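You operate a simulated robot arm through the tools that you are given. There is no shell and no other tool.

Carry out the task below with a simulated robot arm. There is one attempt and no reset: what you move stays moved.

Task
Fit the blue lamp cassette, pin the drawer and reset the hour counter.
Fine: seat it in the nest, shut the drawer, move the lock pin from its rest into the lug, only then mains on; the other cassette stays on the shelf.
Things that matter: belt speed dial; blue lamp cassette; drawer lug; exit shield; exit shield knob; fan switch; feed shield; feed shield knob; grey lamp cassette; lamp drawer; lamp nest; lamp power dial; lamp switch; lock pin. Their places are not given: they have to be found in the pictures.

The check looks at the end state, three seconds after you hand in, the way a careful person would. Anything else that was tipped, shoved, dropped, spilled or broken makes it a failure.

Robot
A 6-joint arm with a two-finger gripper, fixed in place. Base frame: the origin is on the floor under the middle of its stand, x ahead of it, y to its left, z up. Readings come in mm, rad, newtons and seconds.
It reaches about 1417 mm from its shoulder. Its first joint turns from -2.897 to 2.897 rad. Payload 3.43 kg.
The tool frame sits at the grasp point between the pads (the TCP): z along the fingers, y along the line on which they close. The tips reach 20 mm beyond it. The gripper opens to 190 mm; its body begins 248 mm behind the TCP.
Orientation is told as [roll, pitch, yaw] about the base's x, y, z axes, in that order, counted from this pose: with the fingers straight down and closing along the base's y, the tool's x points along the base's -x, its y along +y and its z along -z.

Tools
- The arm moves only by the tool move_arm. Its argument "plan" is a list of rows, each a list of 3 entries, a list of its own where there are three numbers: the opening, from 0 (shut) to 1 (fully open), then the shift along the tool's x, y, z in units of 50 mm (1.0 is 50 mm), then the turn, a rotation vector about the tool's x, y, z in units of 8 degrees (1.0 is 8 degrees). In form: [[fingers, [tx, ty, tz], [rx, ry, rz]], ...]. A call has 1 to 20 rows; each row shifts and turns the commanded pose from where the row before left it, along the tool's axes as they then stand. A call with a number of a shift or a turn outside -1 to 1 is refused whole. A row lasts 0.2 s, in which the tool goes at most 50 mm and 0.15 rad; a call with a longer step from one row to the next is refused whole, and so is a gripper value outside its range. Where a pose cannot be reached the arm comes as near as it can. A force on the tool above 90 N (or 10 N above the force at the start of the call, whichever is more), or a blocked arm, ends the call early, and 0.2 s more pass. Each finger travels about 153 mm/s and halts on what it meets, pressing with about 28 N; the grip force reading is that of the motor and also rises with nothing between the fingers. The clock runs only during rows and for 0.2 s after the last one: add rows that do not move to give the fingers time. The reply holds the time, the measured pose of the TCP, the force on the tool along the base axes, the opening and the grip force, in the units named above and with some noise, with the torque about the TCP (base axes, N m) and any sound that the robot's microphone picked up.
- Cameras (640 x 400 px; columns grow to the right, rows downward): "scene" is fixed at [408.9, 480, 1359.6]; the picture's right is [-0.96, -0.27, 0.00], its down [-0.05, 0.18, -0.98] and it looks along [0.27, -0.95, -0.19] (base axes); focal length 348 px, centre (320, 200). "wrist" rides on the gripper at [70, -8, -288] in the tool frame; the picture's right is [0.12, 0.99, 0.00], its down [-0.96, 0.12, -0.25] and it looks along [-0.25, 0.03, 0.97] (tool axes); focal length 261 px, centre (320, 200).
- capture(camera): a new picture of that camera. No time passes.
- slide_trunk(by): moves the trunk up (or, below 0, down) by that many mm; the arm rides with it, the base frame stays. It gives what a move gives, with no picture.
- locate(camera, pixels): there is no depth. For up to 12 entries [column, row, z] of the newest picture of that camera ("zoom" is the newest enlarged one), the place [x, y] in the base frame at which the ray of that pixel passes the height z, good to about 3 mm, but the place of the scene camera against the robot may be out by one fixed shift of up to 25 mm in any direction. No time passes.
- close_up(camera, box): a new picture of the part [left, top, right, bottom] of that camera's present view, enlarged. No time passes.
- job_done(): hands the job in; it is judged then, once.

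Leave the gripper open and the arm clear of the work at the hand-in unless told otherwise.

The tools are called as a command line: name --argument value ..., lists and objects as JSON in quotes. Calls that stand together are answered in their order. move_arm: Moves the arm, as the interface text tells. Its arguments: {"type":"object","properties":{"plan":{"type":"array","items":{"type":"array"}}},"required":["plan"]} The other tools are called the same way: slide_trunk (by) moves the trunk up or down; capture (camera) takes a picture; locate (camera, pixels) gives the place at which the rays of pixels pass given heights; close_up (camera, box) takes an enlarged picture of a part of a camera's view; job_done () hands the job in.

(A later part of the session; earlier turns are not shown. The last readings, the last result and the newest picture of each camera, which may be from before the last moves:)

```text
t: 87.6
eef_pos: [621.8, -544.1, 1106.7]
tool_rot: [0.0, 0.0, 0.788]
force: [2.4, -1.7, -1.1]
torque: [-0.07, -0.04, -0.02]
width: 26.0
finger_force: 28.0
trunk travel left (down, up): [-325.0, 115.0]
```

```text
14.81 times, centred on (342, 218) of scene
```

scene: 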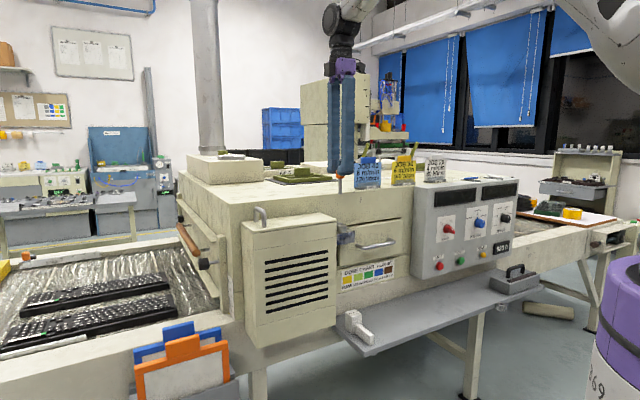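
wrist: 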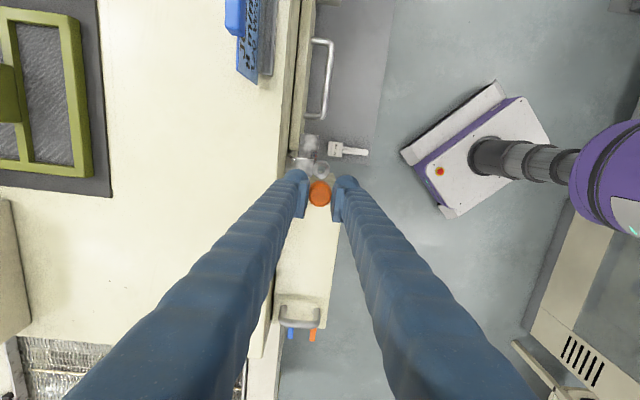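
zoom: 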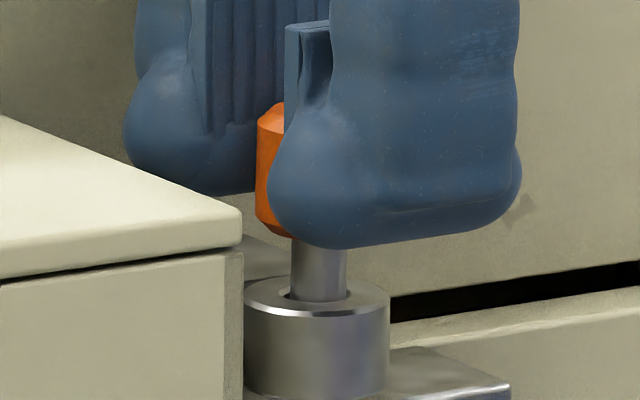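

There's a slight side force of about 3 N toward -w. I'll ease 0.5 mm that way and lower another 14 mm.

move_arm --plan '[[0, [0, -0.012, 0], [0, 0, 0]], [0, [0, 0, 0.08], [0, 0, 0]], [0, [0, 0, 0.08], [0, 0, 0]], [0, [0, 0, 0.08], [0, 0, 0]], [0, [0, 0, 0.04], [0, 0, 0]], [0, [0, 0, 0], [0, 0, 0]]]'

close_up --camera "scene" --box '[332, 205, 352, 232]'

close_up --camera "wrist" --box '[290, 150, 350, 220]'

```text
t: 89.0
eef_pos: [621.0, -545.0, 1093.6]
tool_rot: [0.0, -0.001, 0.786]
force: [-0.3, -0.4, -0.2]
torque: [-0.01, 0.01, 0.0]
width: 26.1
finger_force: 28.1
trunk travel left (down, up): [-325.0, 115.0]
```

```text
14.81 times, centred on (342, 218) of scene
```

zoom: 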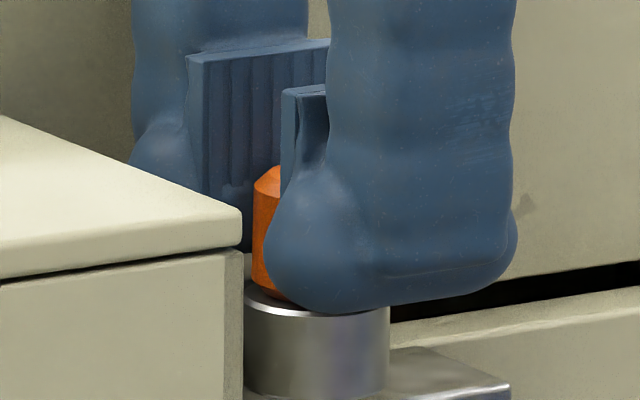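

```text
5.71 times, centred on (320, 185) of wrist
```

zoom: 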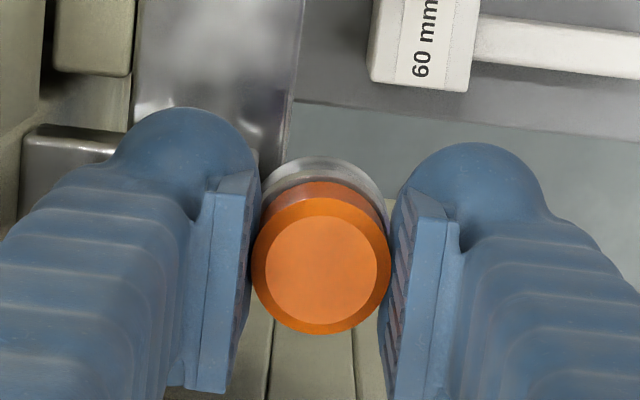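

The head is almost down on the ring. I'll lower 4 mm more and read.

move_arm --plan '[[0, [0, 0, 0.04], [0, 0, 0]], [0, [0, 0, 0.04], [0, 0, 0]], [0, [0, 0, 0], [0, 0, 0]]]'

close_up --camera "scene" --box '[332, 205, 352, 232]'

```text
t: 89.8
eef_pos: [621.4, -545.8, 1092.1]
tool_rot: [-0.003, 0.0, 0.787]
force: [3.3, 2.6, 22.6]
torque: [-0.1, 0.09, 0.02]
width: 26.2
finger_force: 27.3
trunk travel left (down, up): [-325.0, 115.0]
```

```text
14.81 times, centred on (342, 218) of scene
```

zoom: 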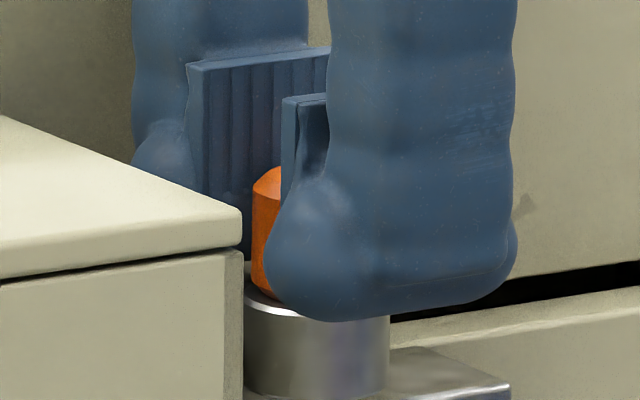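

Contact at 22 N, and the head looks seated on the ring. I'll relieve 1.5 mm and open the fingers to about 38 mm.

move_arm --plan '[[0, [0, 0, -0.03], [0, 0, 0]], [0.16, [0, 0, 0], [0, 0, 0]], [0.2, [0, 0, 0], [0, 0, 0]], [0.2, [0, 0, 0], [0, 0, 0]]]'

close_up --camera "scene" --box '[332, 205, 352, 232]'

close_up --camera "wrist" --box '[290, 150, 350, 220]'

```text
t: 90.8
eef_pos: [621.1, -545.0, 1090.8]
tool_rot: [0.001, 0.001, 0.787]
force: [0.9, -0.1, 0.0]
torque: [-0.01, 0.0, 0.0]
width: 38.3
finger_force: 0.0
trunk travel left (down, up): [-325.0, 115.0]
```

```text
14.81 times, centred on (342, 218) of scene
```

zoom: 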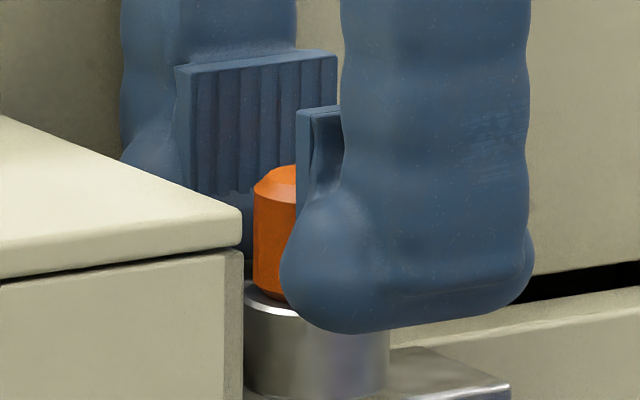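

```text
5.71 times, centred on (320, 185) of wrist
```

zoom: 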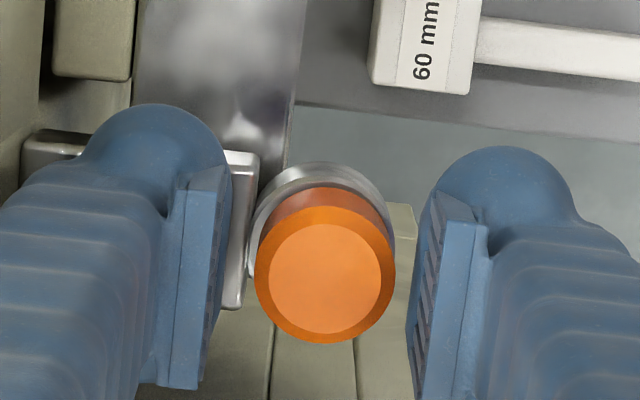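

The pin is released and standing in the lug. I'll raise straight up to z≈1250 and look.

move_arm --plan '[[0.2, [0, 0, -0.2], [0, 0, 0]], [0.2, [0, 0, -0.4], [0, 0, 0]], [0.2, [0, 0, -0.6], [0, 0, 0]], [0.2, [0, 0, -0.7], [0, 0, 0]], [0.2, [0, 0, -0.7], [0, 0, 0]], [0.2, [0, 0, -0.6], [0, 0, 0]], [0.2, [0, 0, 0], [0, 0, 0]]]'

close_up --camera "scene" --box '[325, 200, 385, 250]'

capture --camera "wrist"

```text
t: 92.4
eef_pos: [619.8, -544.6, 1250.4]
tool_rot: [0.0, -0.002, 0.785]
force: [0.5, 0.1, -0.8]
torque: [-0.01, -0.02, 0.01]
width: 38.1
finger_force: 0.1
trunk travel left (down, up): [-325.0, 115.0]
```

```text
8.00 times, centred on (355, 225) of scene
```

zoom: 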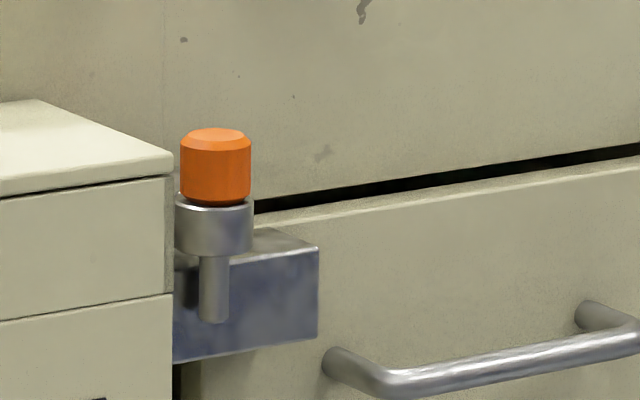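

```text
taken
```

wrist: 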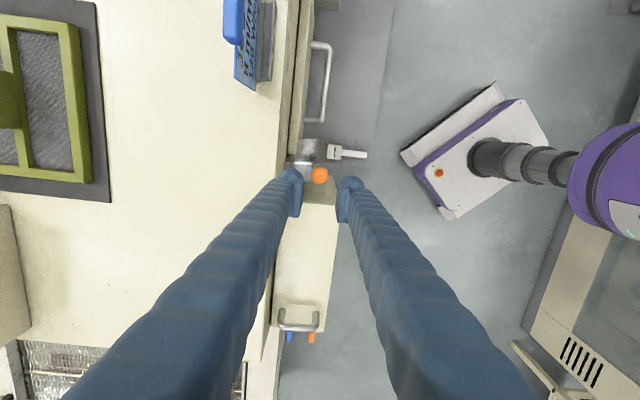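

The pin is fully home: the head is on the ring and the shaft hangs in front of the block. Next is MAINS. I'll move to in front of the control panel (u≈-418, w≈-640) with closed fingers and start turning the tool horizontal to face it.

move_arm --plan '[[0.2, [0.6, 0.5, 0], [0, 0, 0]], [0.2, [0.8, 0.5, 0], [0, 0, 0]], [0.2, [0.9, 0.4, 0], [0, 0, 0]], [0.2, [0.9, 0.36, 0], [0, 0, 0]], [0.2, [0.9, 0.35, 0], [0, 0, 0]], [0.2, [0.9, 0.35, 0], [0, 0, 0]], [0.2, [0.9, 0.35, 0], [0, 0, 0]], [0.2, [0.9, 0.35, 0], [0, 0, 0]], [0.2, [0.9, 0.3, 0], [0, 0, 0]], [0.2, [0.9, 0.2, 0], [0, 0, 0]], [0.2, [0.82, 0, 0], [0, 0, 0]], [0.2, [0, 0, 0.5], [0, 0, 0]], [0.2, [0, 0, 0.5], [0, 0, 0]], [0.2, [0, 0, 0.5], [0, 0, 0]], [0.2, [0, 0, 0], [0, 0, 0]]]'

capture --camera "scene"

```text
t: 95.6
eef_pos: [157.5, -748.6, 1176.3]
tool_rot: [0.001, 0.0, 0.785]
force: [-0.7, 0.8, -0.2]
torque: [-0.02, -0.02, -0.01]
width: 38.0
finger_force: 0.1
trunk travel left (down, up): [-325.0, 115.0]
```

```text
taken
```

scene: 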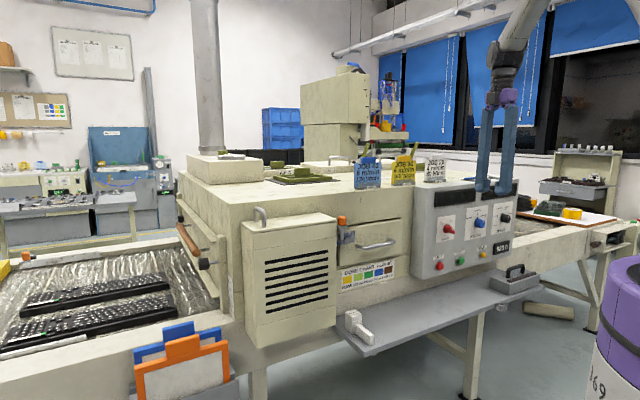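

I'm in front of the panel. I'll tilt the tool 45° first, tips turning toward the panel, and see whether it is reachable.

move_arm --plan '[[0.2, [0, 0, 0], [0.9375, 0, 0]], [0.2, [0, 0, 0], [0.9375, 0, 0]], [0.2, [0, 0, 0], [0.9375, 0, 0]], [0.2, [0, 0, 0], [0.9375, 0, 0]], [0.2, [0, 0, 0], [0.9375, 0, 0]], [0.2, [0, 0, 0], [0.9375, 0, 0]], [0.2, [0, 0, 0], [0, 0, 0]]]'

capture --camera "scene"

capture --camera "wrist"

```text
t: 97.2
eef_pos: [164.2, -755.6, 1187.7]
tool_rot: [-0.502, -0.002, 0.777]
force: [-0.3, 0.1, 0.3]
torque: [-0.04, -0.04, -0.01]
width: 37.8
finger_force: 0.1
out of reach, approached as far as the arm can: row 4, 5, 6
trunk travel left (down, up): [-325.0, 115.0]
```

```text
taken
```

scene: 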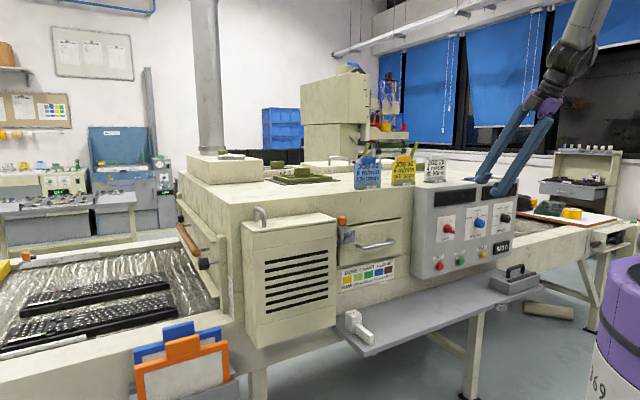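

```text
taken
```

wrist: 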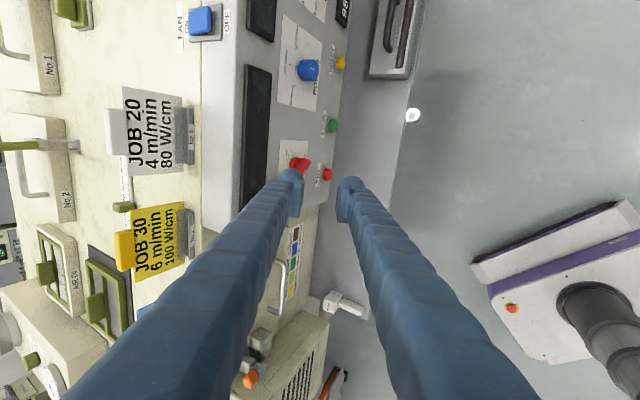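

Tilting stops at about 29° here: a joint limit with the forearm this steep. Lowering the trunk would put the wrist higher relative to the shoulder and flatten the forearm. I'll lower the trunk 200 mm; the tool will ride down to z≈988, in free space in front of the panel, and then I'll test a further tilt.

slide_trunk --by -200

capture --camera "scene"

```text
t: 99.4
eef_pos: [164.7, -756.0, 988.6]
tool_rot: [-0.502, -0.004, 0.778]
force: [0.7, 0.4, 0.5]
torque: [-0.05, 0.01, -0.01]
width: 38.0
finger_force: 0.0
trunk travel left (down, up): [-125.0, 315.0]
```

```text
taken
```

scene: 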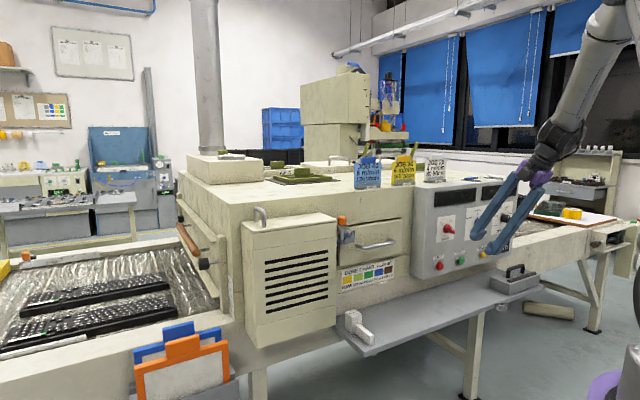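

The trunk is down 200 mm. I'll raise the tool 120 mm within the arm and try tilting further from there.

move_arm --plan '[[0.2, [0, -0.386, -0.7], [0, 0, 0]], [0.2, [0, -0.386, -0.7], [0, 0, 0]], [0.2, [0, -0.386, -0.7], [0, 0, 0]], [0.2, [0, 0, 0], [0.9, 0, 0]], [0.2, [0, 0, 0], [0.9, 0, 0]], [0.2, [0, 0, 0], [0.9, 0, 0]], [0.2, [0, 0, 0], [0, 0, 0]]]'

capture --camera "scene"

```text
t: 101.0
eef_pos: [166.2, -756.8, 1108.5]
tool_rot: [-0.62, -0.003, 0.777]
force: [-0.9, -0.1, 0.4]
torque: [0.0, 0.0, 0.01]
width: 38.1
finger_force: 0.1
out of reach, approached as far as the arm can: row 5, 6
trunk travel left (down, up): [-125.0, 315.0]
```

```text
taken
```

scene: 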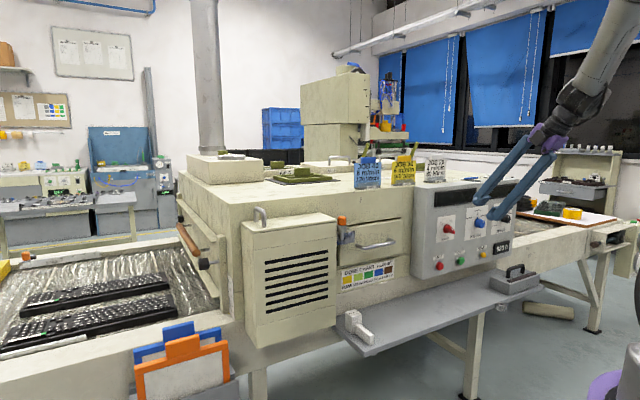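

Tilt now reaches 35.5° but not horizontal, so a straight grip on the dial is not available. Instead I can turn the MAINS bar by pushing its pointer end sideways with the fingertip. I'll look at the dial from here for exact geometry.

capture --camera "wrist"

close_up --camera "wrist" --box '[230, 60, 350, 200]'

close_up --camera "scene" --box '[425, 200, 475, 245]'

```text
taken
```

wrist: 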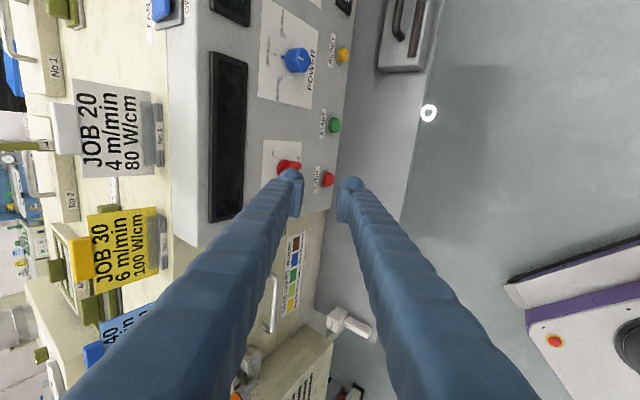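

```text
2.86 times, centred on (290, 130) of wrist
```

zoom: 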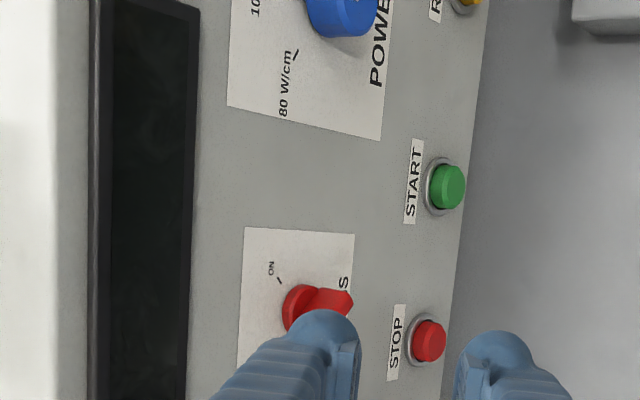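

```text
8.89 times, centred on (450, 222) of scene
```

zoom: 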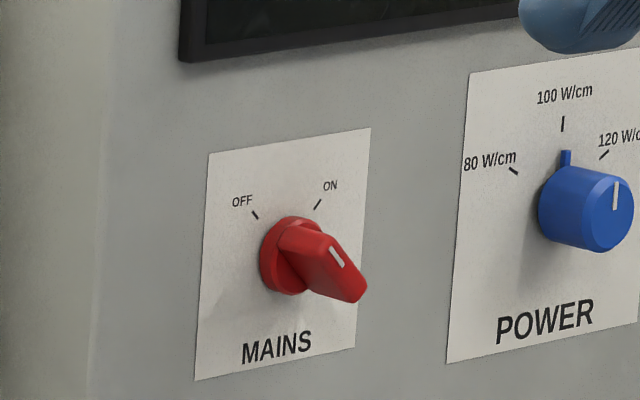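

I'll open the fingers wide to clear the view of the dial, and capture again.

move_arm --plan '[[0.6, [0, 0, 0], [0, 0, 0]], [1, [0, 0, 0], [0, 0, 0]], [1, [0, 0, 0], [0, 0, 0]]]'

close_up --camera "wrist" --box '[240, 110, 350, 210]'

capture --camera "wrist"

```text
t: 101.8
eef_pos: [165.4, -757.9, 1108.3]
tool_rot: [-0.621, -0.005, 0.776]
force: [0.8, -0.3, -0.3]
torque: [0.01, 0.01, 0.01]
width: 190.0
finger_force: 0.0
trunk travel left (down, up): [-125.0, 315.0]
```

```text
4.00 times, centred on (295, 160) of wrist
```

zoom: 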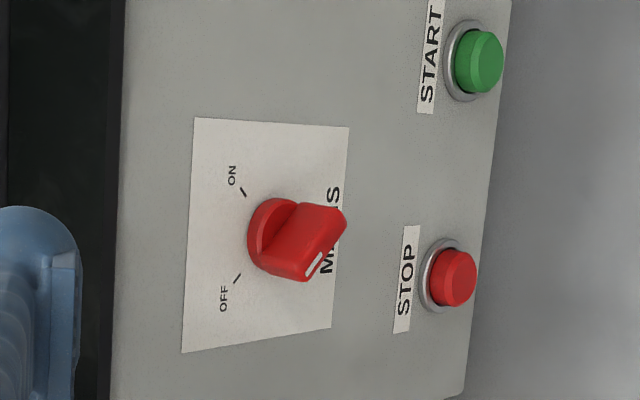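

```text
taken
```

wrist: 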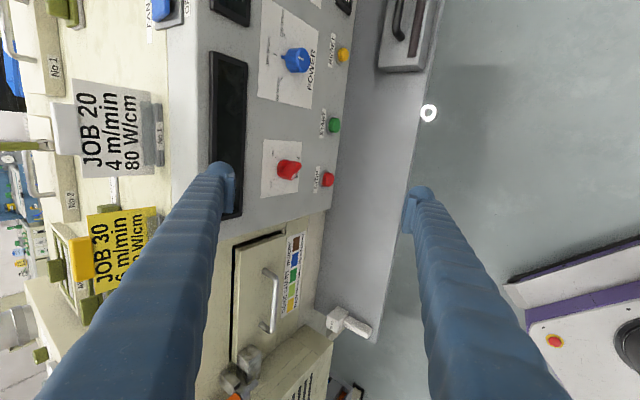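

The dial is clear now: pointer at OFF, with the bar tail at upper right. I'll average locate readings for the knob base, its front face, both ticks and the buttons.

locate --camera "wrist" --pixels '[[282.5, 169.5, 998], [282.5, 169.5, 998], [282.5, 169.5, 998], [282.5, 169.5, 998], [295.75, 170.75, 998], [295.75, 170.75, 998], [295.75, 170.75, 998], [295.75, 170.75, 998], [328.75, 178.75, 865], [328.75, 178.75, 865], [291, 179.5, 1010], [291, 179.5, 1010]]'

close_up --camera "wrist" --box '[270, 150, 310, 190]'

```text
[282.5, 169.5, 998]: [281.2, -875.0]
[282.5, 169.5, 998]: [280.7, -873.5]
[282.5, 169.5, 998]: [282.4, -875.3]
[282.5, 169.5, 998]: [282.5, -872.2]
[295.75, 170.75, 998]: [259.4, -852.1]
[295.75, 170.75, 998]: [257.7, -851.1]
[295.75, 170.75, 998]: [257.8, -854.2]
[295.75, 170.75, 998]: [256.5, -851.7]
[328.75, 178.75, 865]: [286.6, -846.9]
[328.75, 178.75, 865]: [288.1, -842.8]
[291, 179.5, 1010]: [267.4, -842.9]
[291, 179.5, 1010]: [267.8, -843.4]
```

```text
10.00 times, centred on (290, 170) of wrist
```

zoom: 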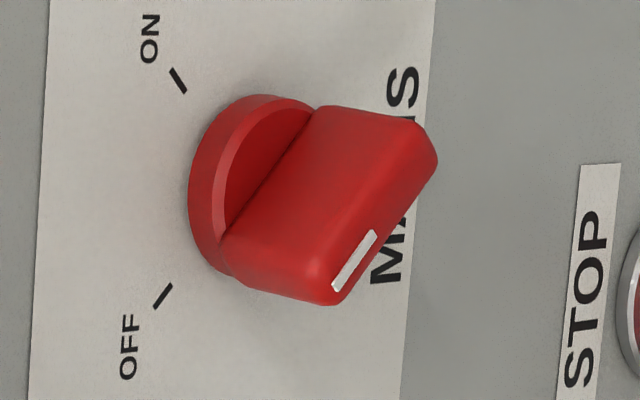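

The MAINS axis is at (u≈-419.5, z≈1000), with the bar front at w≈-785. I'll close the fingers, move 50 mm to the +u side of the knob and down to z≈1020, and then come inward to w≈-772 beside the pointer end.

move_arm --plan '[[0.5, [-0.5, 0, 0], [0, 0, 0]], [0, [-0.5, 0, 0], [0, 0, 0]], [0, [0, 0.512, 0.716], [0, 0, 0]], [0, [0, 0.512, 0.716], [0, 0, 0]], [0, [0, -0.484, 0.346], [0, 0, 0]], [0, [0, -0.484, 0.346], [0, 0, 0]], [0, [0, 0, 0], [0, 0, 0]], [0, [0, 0, 0], [0, 0, 0]]]'

capture --camera "wrist"

close_up --camera "scene" --box '[400, 170, 520, 290]'

```text
t: 103.6
eef_pos: [261.3, -779.8, 1058.5]
tool_rot: [-0.619, -0.003, 0.777]
force: [0.1, -0.3, -0.2]
torque: [-0.02, 0.02, -0.03]
width: 0.0
finger_force: 28.2
out of reach, approached as far as the arm can: row 3, 4, 5
trunk travel left (down, up): [-125.0, 315.0]
```

```text
taken
```

wrist: 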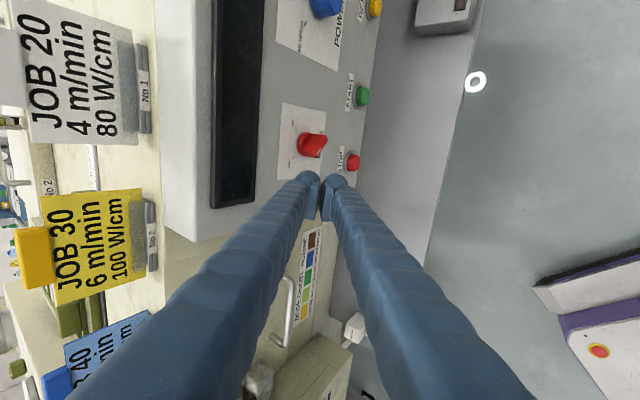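

```text
3.33 times, centred on (460, 230) of scene
```

zoom: 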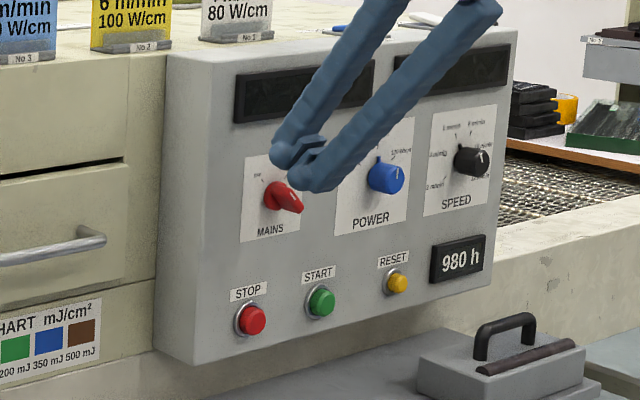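

The tool got to (u=-366.6, w=-736, z=1058) with the tilt kept. Sliding the trunk down 38 mm will bring the tip to z≈1020 without needing more reach.

slide_trunk --by -38

move_arm --plan '[[0, [0, -0.293, 0.209], [0, 0, 0]], [0, [0, -0.293, 0.209], [0, 0, 0]], [0, [0, 0, 0], [0, 0, 0]], [0, [0, 0, 0], [0, 0, 0]]]'

capture --camera "wrist"

close_up --camera "scene" --box '[400, 170, 520, 290]'

```text
t: 104.4
eef_pos: [261.5, -781.1, 1021.3]
tool_rot: [-0.62, -0.002, 0.777]
force: [-0.2, 0.3, 0.5]
torque: [0.01, -0.02, -0.01]
width: 0.3
finger_force: 27.6
trunk travel left (down, up): [-87.0, 353.0]
```

```text
t: 105.4
eef_pos: [287.1, -805.5, 1021.3]
tool_rot: [-0.619, -0.003, 0.777]
force: [-0.3, 0.3, -0.5]
torque: [-0.02, -0.01, 0.01]
width: 0.0
finger_force: 27.6
trunk travel left (down, up): [-87.0, 353.0]
```

```text
taken
```

wrist: 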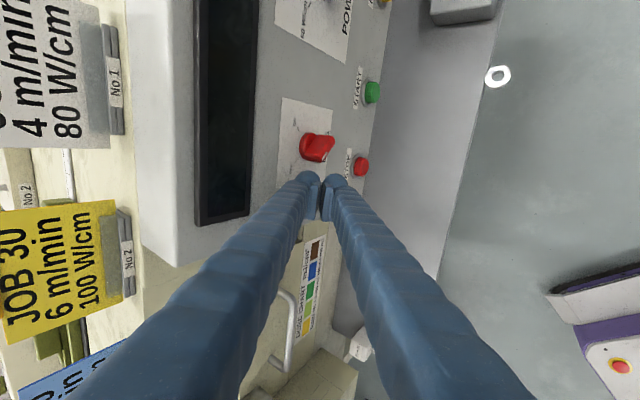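

```text
3.33 times, centred on (460, 230) of scene
```

zoom: 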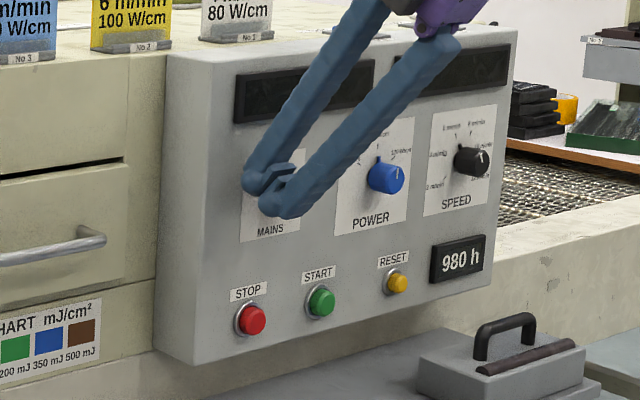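

close_up --camera "wrist" --box '[270, 110, 370, 220]'

close_up --camera "scene" --box '[425, 195, 485, 245]'

```text
3.64 times, centred on (320, 165) of wrist
```

zoom: 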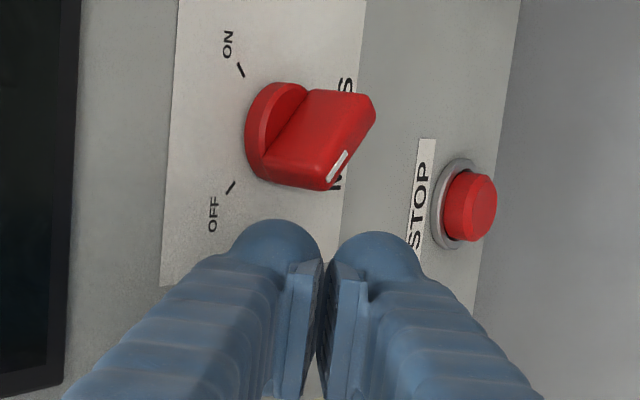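

```text
8.00 times, centred on (455, 220) of scene
```

zoom: 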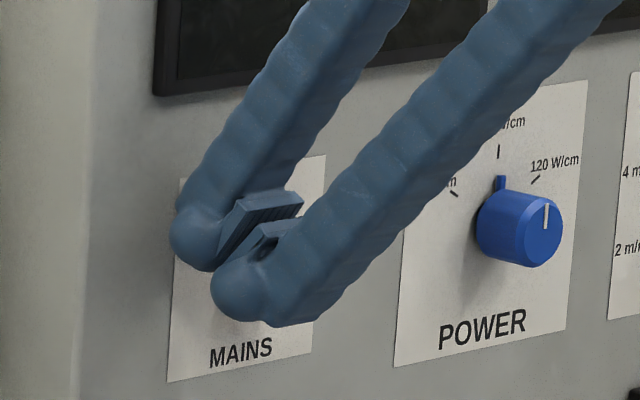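

The inner fingertip lines up with the bar's pointer side, but the tip should be lower to press sideways at the start. I'll lower the trunk 19 mm (tip to about z=1002), then move -u toward the bar in small steps.

slide_trunk --by -19

move_arm --plan '[[0, [0.16, 0, 0], [0, 0, 0]], [0, [0.16, 0, 0], [0, 0, 0]], [0, [0, 0, 0], [0, 0, 0]]]'

close_up --camera "wrist" --box '[270, 110, 370, 220]'

close_up --camera "scene" --box '[425, 195, 485, 245]'

```text
t: 106.0
eef_pos: [287.5, -804.9, 1001.6]
tool_rot: [-0.617, -0.005, 0.777]
force: [0.4, 0.0, 0.5]
torque: [-0.03, -0.03, -0.01]
width: 0.1
finger_force: 28.2
trunk travel left (down, up): [-68.0, 372.0]
```

```text
t: 106.8
eef_pos: [275.9, -817.5, 1001.0]
tool_rot: [-0.62, -0.004, 0.776]
force: [0.9, 1.2, 0.0]
torque: [0.03, -0.01, -0.03]
width: 0.0
finger_force: 27.9
trunk travel left (down, up): [-68.0, 372.0]
```

```text
3.64 times, centred on (320, 165) of wrist
```

zoom: 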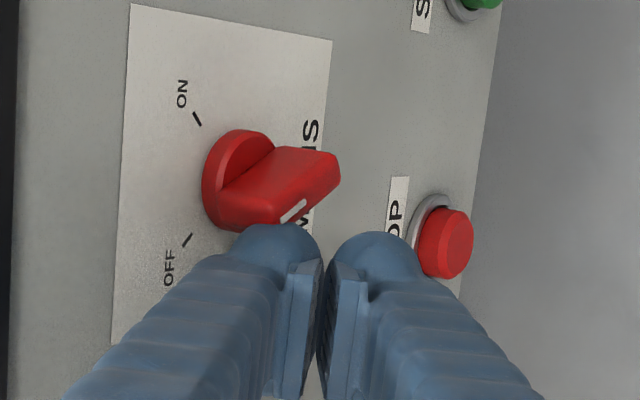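

```text
8.00 times, centred on (455, 220) of scene
```

zoom: 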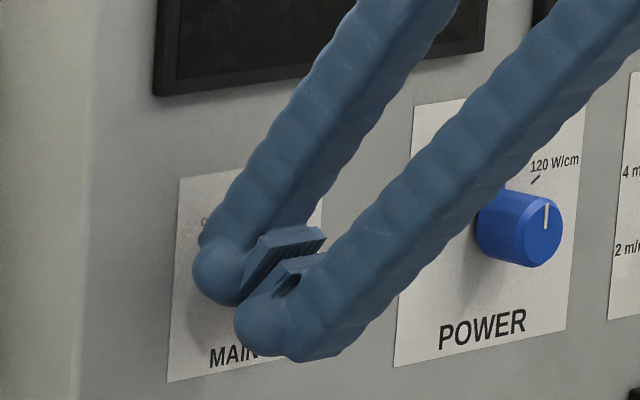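

The fingertip is just touching the pointer end (about 1.5 N). I'll push -u by 8 mm in small rows and look.

move_arm --plan '[[0, [0.05, 0, 0], [0, 0, 0]], [0, [0.05, 0, 0], [0, 0, 0]], [0, [0.06, 0, 0], [0, 0, 0]], [0, [0, 0, 0], [0, 0, 0]]]'

close_up --camera "wrist" --box '[270, 110, 370, 220]'

```text
t: 107.8
eef_pos: [270.4, -822.6, 1002.0]
tool_rot: [-0.621, -0.003, 0.777]
force: [3.2, 1.6, 4.0]
torque: [-0.09, 0.03, 0.07]
width: 0.0
finger_force: 27.5
trunk travel left (down, up): [-68.0, 372.0]
```

```text
3.64 times, centred on (320, 165) of wrist
```

zoom: 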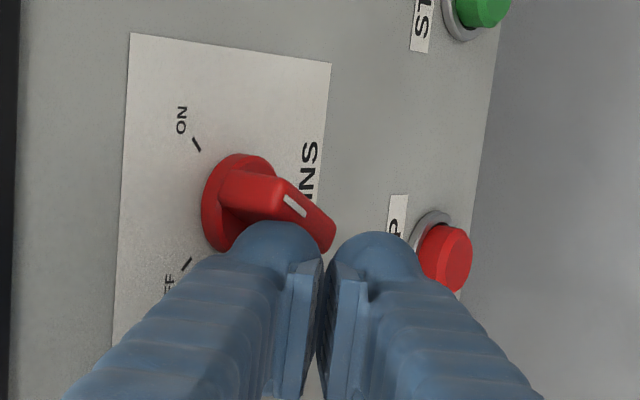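

The dial swung over: the white pointer now points to the ON side. I'll ease off 6 mm toward +u, retreat outward, and check the dial and counter.

move_arm --plan '[[0, [-0.12, 0, 0], [0, 0, 0]], [0, [0, 0.4, -0.285], [0, 0, 0]], [0, [0, 0.6, -0.43], [0, 0, 0]], [0, [0, 0.6, -0.43], [0, 0, 0]], [0, [0, 0, 0], [0, 0, 0]]]'

capture --camera "wrist"

close_up --camera "wrist" --box '[250, 60, 370, 200]'

capture --camera "scene"

close_up --camera "scene" --box '[425, 195, 515, 275]'

```text
t: 109.0
eef_pos: [209.8, -753.5, 1013.1]
tool_rot: [-0.604, -0.004, 0.772]
force: [0.3, -0.4, 0.2]
torque: [-0.02, 0.01, -0.02]
width: 0.1
finger_force: 28.2
out of reach, approached as far as the arm can: row 4
trunk travel left (down, up): [-68.0, 372.0]
```

```text
taken
```

wrist: 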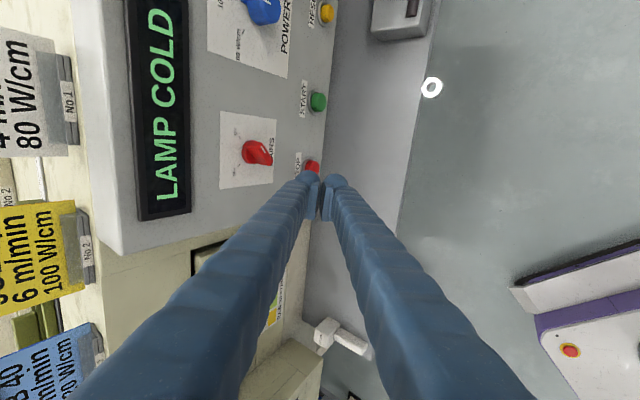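

```text
2.86 times, centred on (310, 130) of wrist
```

zoom: 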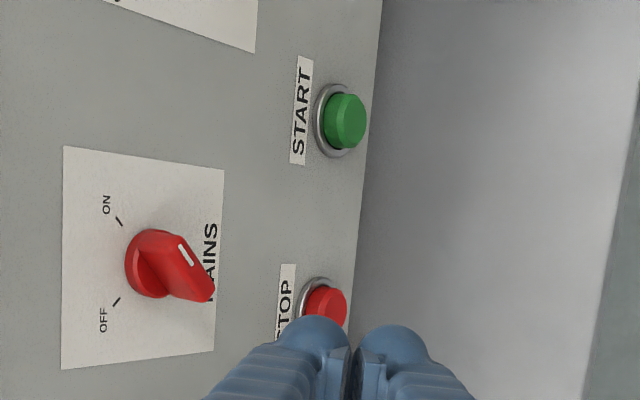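

```text
taken
```

scene: 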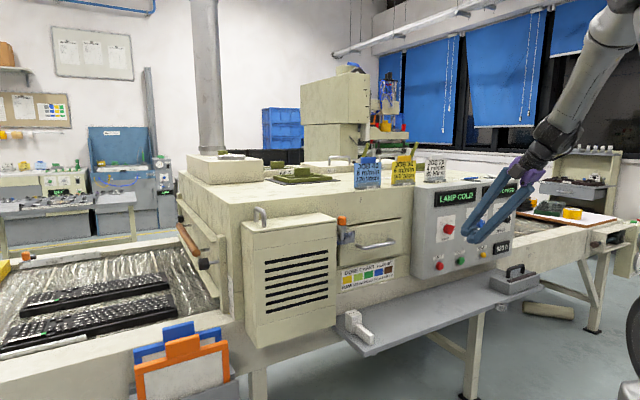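

```text
5.00 times, centred on (470, 235) of scene
```

zoom: 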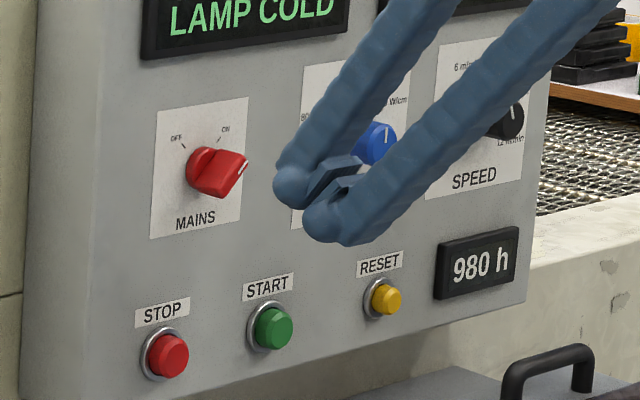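

MAINS is on: the left display lights with "LAMP COLD". I'll read the right display before resetting the counter.

close_up --camera "scene" --box '[425, 170, 530, 220]'

close_up --camera "wrist" --box '[200, 0, 350, 130]'

```text
6.10 times, centred on (478, 195) of scene
```

zoom: 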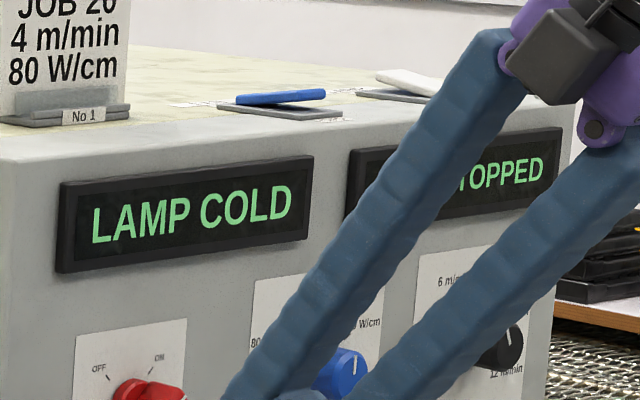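

```text
3.08 times, centred on (275, 65) of wrist
```

zoom: 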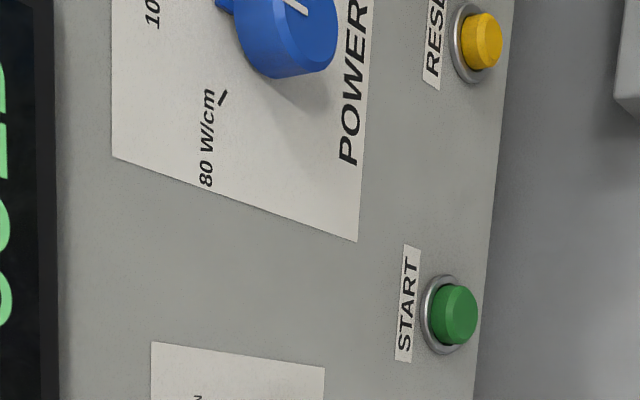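

The right display reads "STOPPED". All as expected with MAINS on. RESET is at about (u=-634, z=876). I'll move along the panel at a safe distance to u≈-634 and down to z≈875, still 30 mm above the grey cassette's handle.

move_arm --plan '[[0, [0.83, 0, 0], [0, 0, 0]], [0, [0.83, 0, 0], [0, 0, 0]], [0, [0.83, 0, 0], [0, 0, 0]], [0, [0.83, 0, 0], [0, 0, 0]], [0, [0.83, 0, 0], [0, 0, 0]], [0, [0.83, 0, 0], [0, 0, 0]], [0, [0, 0.3, 0.43], [0, 0, 0]], [0, [0, 0.3, 0.43], [0, 0, 0]], [0, [0, 0.3, 0.43], [0, 0, 0]], [0, [0, 0, 0], [0, 0, 0]]]'

capture --camera "wrist"

close_up --camera "scene" --box '[425, 190, 545, 300]'

```text
t: 111.2
eef_pos: [42.7, -949.1, 951.4]
tool_rot: [-0.603, -0.008, 0.769]
force: [0.5, 0.4, -0.3]
torque: [0.01, -0.04, 0.02]
width: 0.1
finger_force: 28.0
out of reach, approached as far as the arm can: row 1, 8, 9
trunk travel left (down, up): [-68.0, 372.0]
```

```text
taken
```

wrist: 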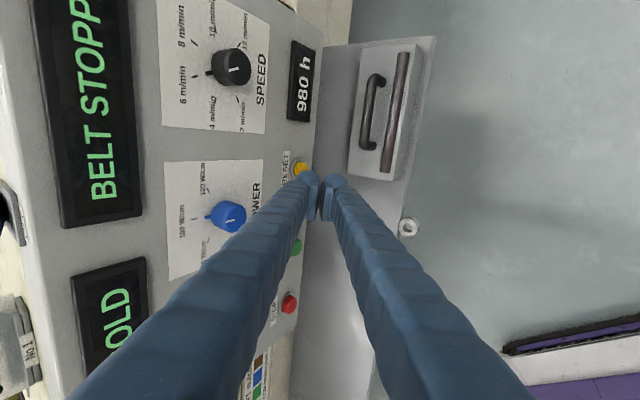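

```text
3.64 times, centred on (485, 245) of scene
```

zoom: 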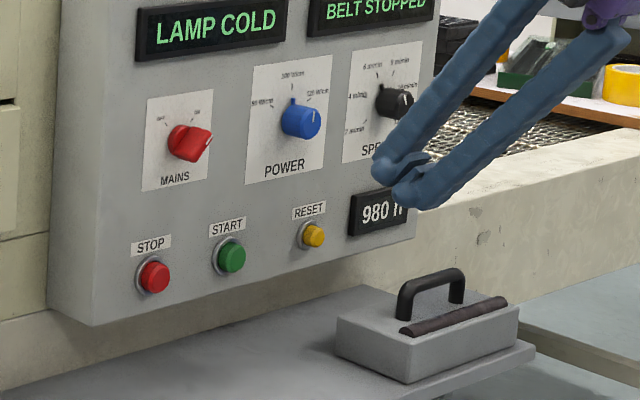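

The arm needs less tilt to go lower, so I'll use the trunk instead: -66 mm brings the tip to about z=885. Then I'll look.

slide_trunk --by -66

capture --camera "wrist"

close_up --camera "wrist" --box '[260, 110, 380, 220]'

close_up --camera "scene" --box '[425, 190, 545, 300]'

```text
t: 112.3
eef_pos: [42.4, -948.7, 885.5]
tool_rot: [-0.604, -0.008, 0.773]
force: [-0.7, 0.6, 0.5]
torque: [-0.06, 0.03, 0.0]
width: 0.1
finger_force: 27.8
trunk travel left (down, up): [-2.0, 438.0]
```

```text
taken
```

wrist: 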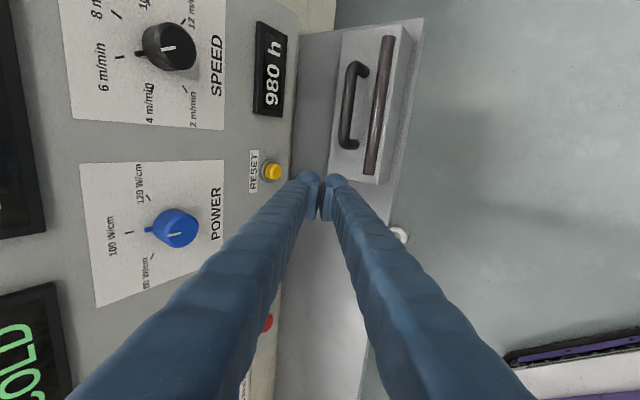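

```text
3.64 times, centred on (320, 165) of wrist
```

zoom: 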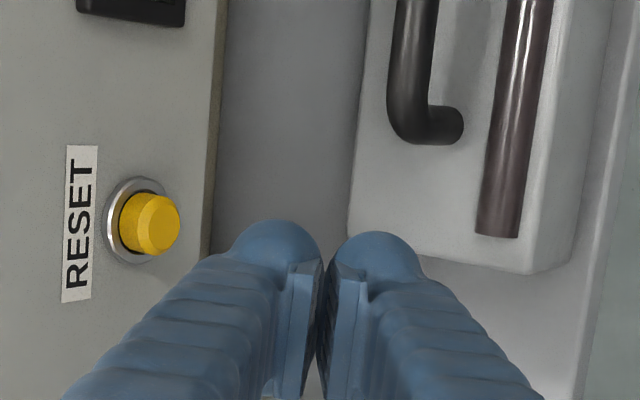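

```text
3.64 times, centred on (485, 245) of scene
```

zoom: 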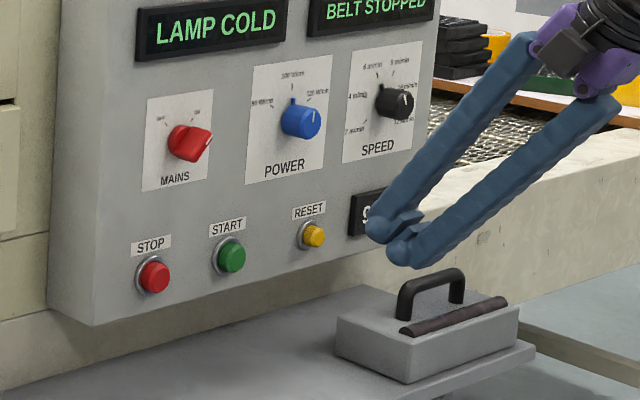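

I'll take averaged locate readings for the RESET button's front at a few heights.

locate --camera "wrist" --pixels '[[274.7, 171.9, 860], [274.7, 171.9, 860], [274.7, 171.9, 860], [274.7, 171.9, 870], [274.7, 171.9, 870], [274.7, 171.9, 870], [274.7, 171.9, 880], [274.7, 171.9, 880], [274.7, 171.9, 880], [266, 171, 870], [266, 171, 870], [266, 171, 870]]'

close_up --camera "wrist" --box '[255, 150, 295, 190]'

```text
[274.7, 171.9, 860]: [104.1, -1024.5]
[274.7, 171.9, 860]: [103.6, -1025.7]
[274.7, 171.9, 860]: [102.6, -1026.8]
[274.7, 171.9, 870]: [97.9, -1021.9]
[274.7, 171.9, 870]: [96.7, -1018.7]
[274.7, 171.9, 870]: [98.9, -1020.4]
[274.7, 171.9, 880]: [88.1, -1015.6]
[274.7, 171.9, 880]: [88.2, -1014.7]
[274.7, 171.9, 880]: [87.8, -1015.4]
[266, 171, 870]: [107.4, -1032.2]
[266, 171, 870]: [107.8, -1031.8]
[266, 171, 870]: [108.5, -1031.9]
```

```text
10.00 times, centred on (275, 170) of wrist
```

zoom: 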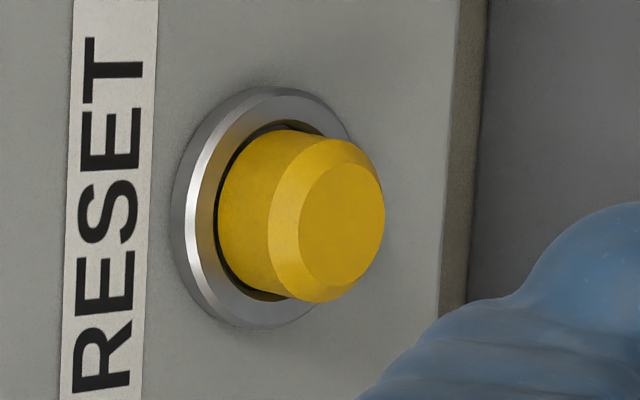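

RESET's front works out at about (u=-652, w=-799, z≈858). I'll reduce the tilt by 8°, shift 11 mm to -u, and lower about 27 mm, staying outward at w≈-700.

move_arm --plan '[[0, [0, 0, 0], [-0.5, 0, 0]], [0, [0, 0, 0], [-0.5, 0, 0]], [0, [0.22, 0, 0], [0, 0, 0]], [0, [0, 0.121, 0.2415], [0, 0, 0]], [0, [0, 0.121, 0.2415], [0, 0, 0]], [0, [0, 0, 0], [0, 0, 0]]]'

close_up --camera "wrist" --box '[240, 110, 360, 220]'

close_up --camera "scene" --box '[440, 210, 540, 300]'

```text
t: 113.7
eef_pos: [34.1, -956.2, 858.6]
tool_rot: [-0.463, -0.01, 0.772]
force: [1.3, -0.8, -0.4]
torque: [0.04, -0.04, -0.02]
width: 0.0
finger_force: 27.9
trunk travel left (down, up): [-2.0, 438.0]
```

```text
3.64 times, centred on (300, 165) of wrist
```

zoom: 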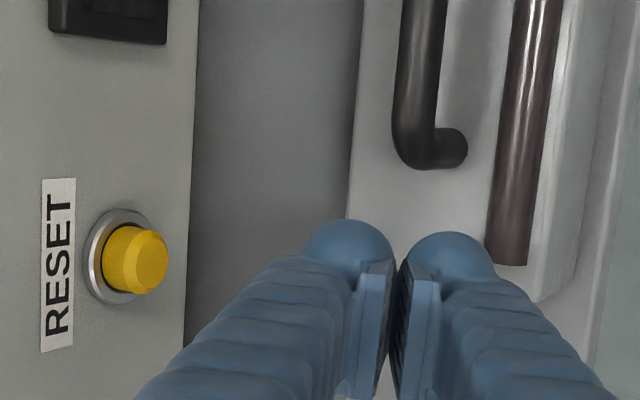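

```text
4.44 times, centred on (490, 255) of scene
```

zoom: 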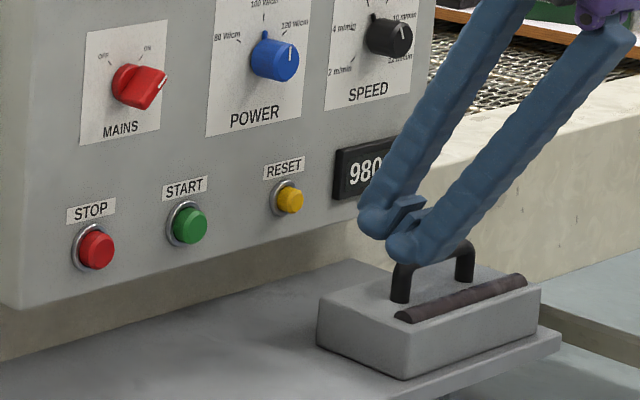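

The tip is lined up with the button: predicted contact at u≈-651, z≈855, about 68 mm inward. I'll advance 58 mm and check.

move_arm --plan '[[0, [0, -0.358, 0.179], [0, 0, 0]], [0, [0, -0.358, 0.179], [0, 0, 0]], [0, [0, -0.322, 0.161], [0, 0, 0]], [0, [0, 0, 0], [0, 0, 0]]]'

close_up --camera "wrist" --box '[250, 110, 370, 220]'

close_up --camera "scene" --box '[440, 210, 540, 300]'

```text
t: 114.7
eef_pos: [77.0, -997.8, 859.7]
tool_rot: [-0.462, -0.01, 0.769]
force: [0.8, 0.1, -0.4]
torque: [0.03, 0.01, -0.01]
width: 0.0
finger_force: 27.6
trunk travel left (down, up): [-2.0, 438.0]
```

```text
3.64 times, centred on (310, 165) of wrist
```

zoom: 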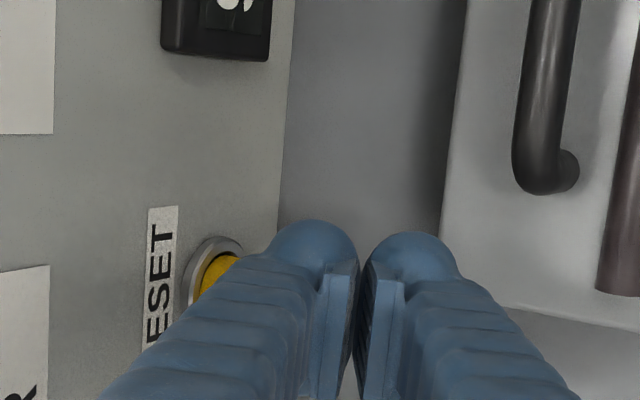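

```text
4.44 times, centred on (490, 255) of scene
```

zoom: 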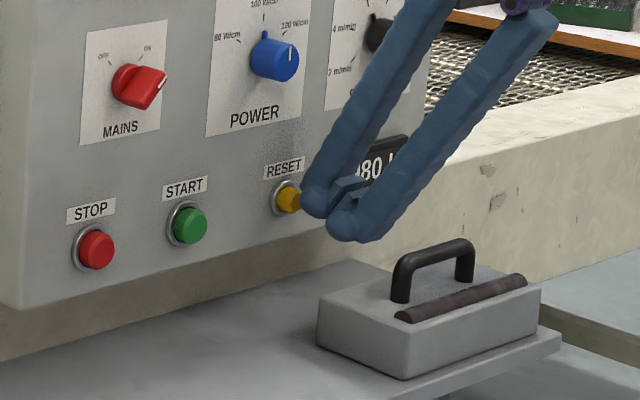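

The tip is about 9 mm from the button and level with it. I'll press in with 3 mm rows.

move_arm --plan '[[0, [0, -0.0537, 0.0269], [0, 0, 0]], [0, [0, -0.0537, 0.0269], [0, 0, 0]], [0, [0, -0.0537, 0.0269], [0, 0, 0]], [0, [0, 0, 0], [0, 0, 0]]]'

close_up --camera "scene" --box '[440, 210, 540, 300]'

```text
t: 115.7
eef_pos: [82.2, -1004.1, 858.2]
tool_rot: [-0.464, -0.009, 0.772]
force: [-0.6, -0.5, -0.5]
torque: [-0.03, 0.01, 0.01]
width: 0.1
finger_force: 27.9
trunk travel left (down, up): [-2.0, 438.0]
```

```text
4.44 times, centred on (490, 255) of scene
```

zoom: 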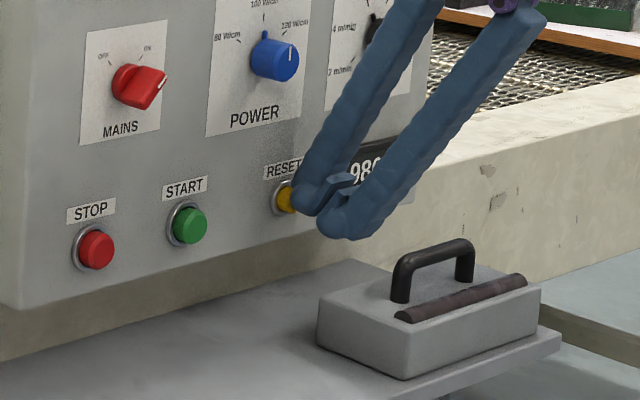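

No contact yet. I'll press another 6 mm.

move_arm --plan '[[0, [0, -0.0537, 0.0269], [0, 0, 0]], [0, [0, -0.0537, 0.0269], [0, 0, 0]], [0, [0, 0, 0], [0, 0, 0]]]'

close_up --camera "scene" --box '[460, 220, 520, 270]'

```text
t: 116.5
eef_pos: [86.8, -1008.0, 859.1]
tool_rot: [-0.461, -0.008, 0.771]
force: [-0.3, -0.9, -0.3]
torque: [0.0, -0.02, 0.01]
width: 0.0
finger_force: 28.2
trunk travel left (down, up): [-2.0, 438.0]
```

```text
8.00 times, centred on (490, 245) of scene
```

zoom: 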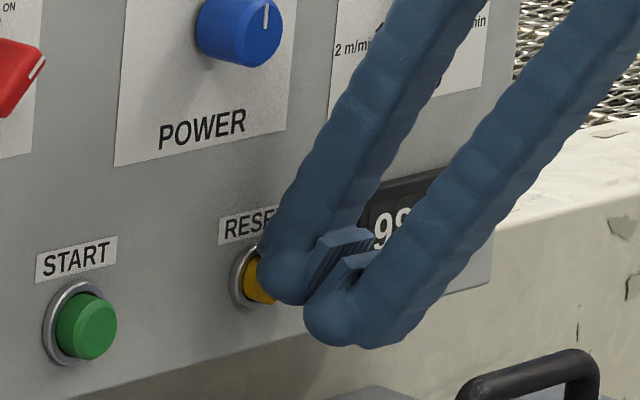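

move_arm --plan '[[0, [0, -0.0537, 0.0269], [0, 0, 0]], [0, [0, -0.0358, 0.0179], [0, 0, 0]], [0, [0, 0, 0], [0, 0, 0]]]'

close_up --camera "scene" --box '[460, 220, 520, 270]'

close_up --camera "wrist" --box '[240, 90, 360, 220]'

```text
t: 117.3
eef_pos: [90.7, -1011.0, 859.1]
tool_rot: [-0.462, -0.008, 0.771]
force: [-1.9, 1.9, -0.4]
torque: [0.0, 0.02, 0.07]
width: 0.0
finger_force: 28.1
trunk travel left (down, up): [-2.0, 438.0]
```

```text
8.00 times, centred on (490, 245) of scene
```

zoom: 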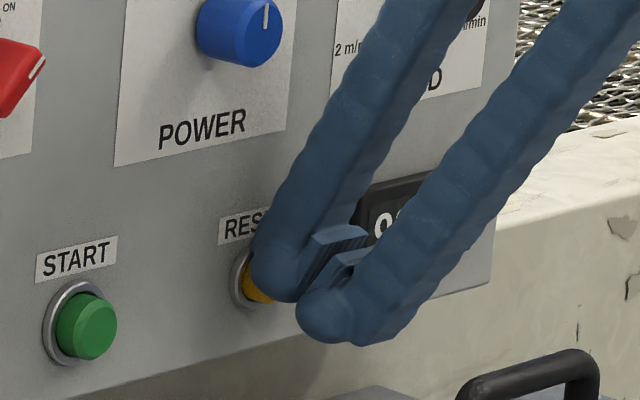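

```text
3.08 times, centred on (300, 155) of wrist
```

zoom: 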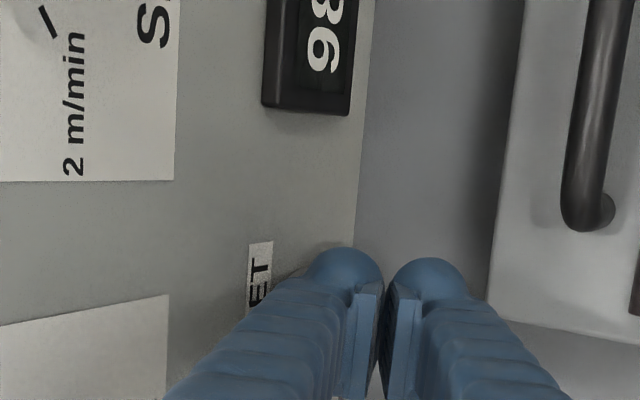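

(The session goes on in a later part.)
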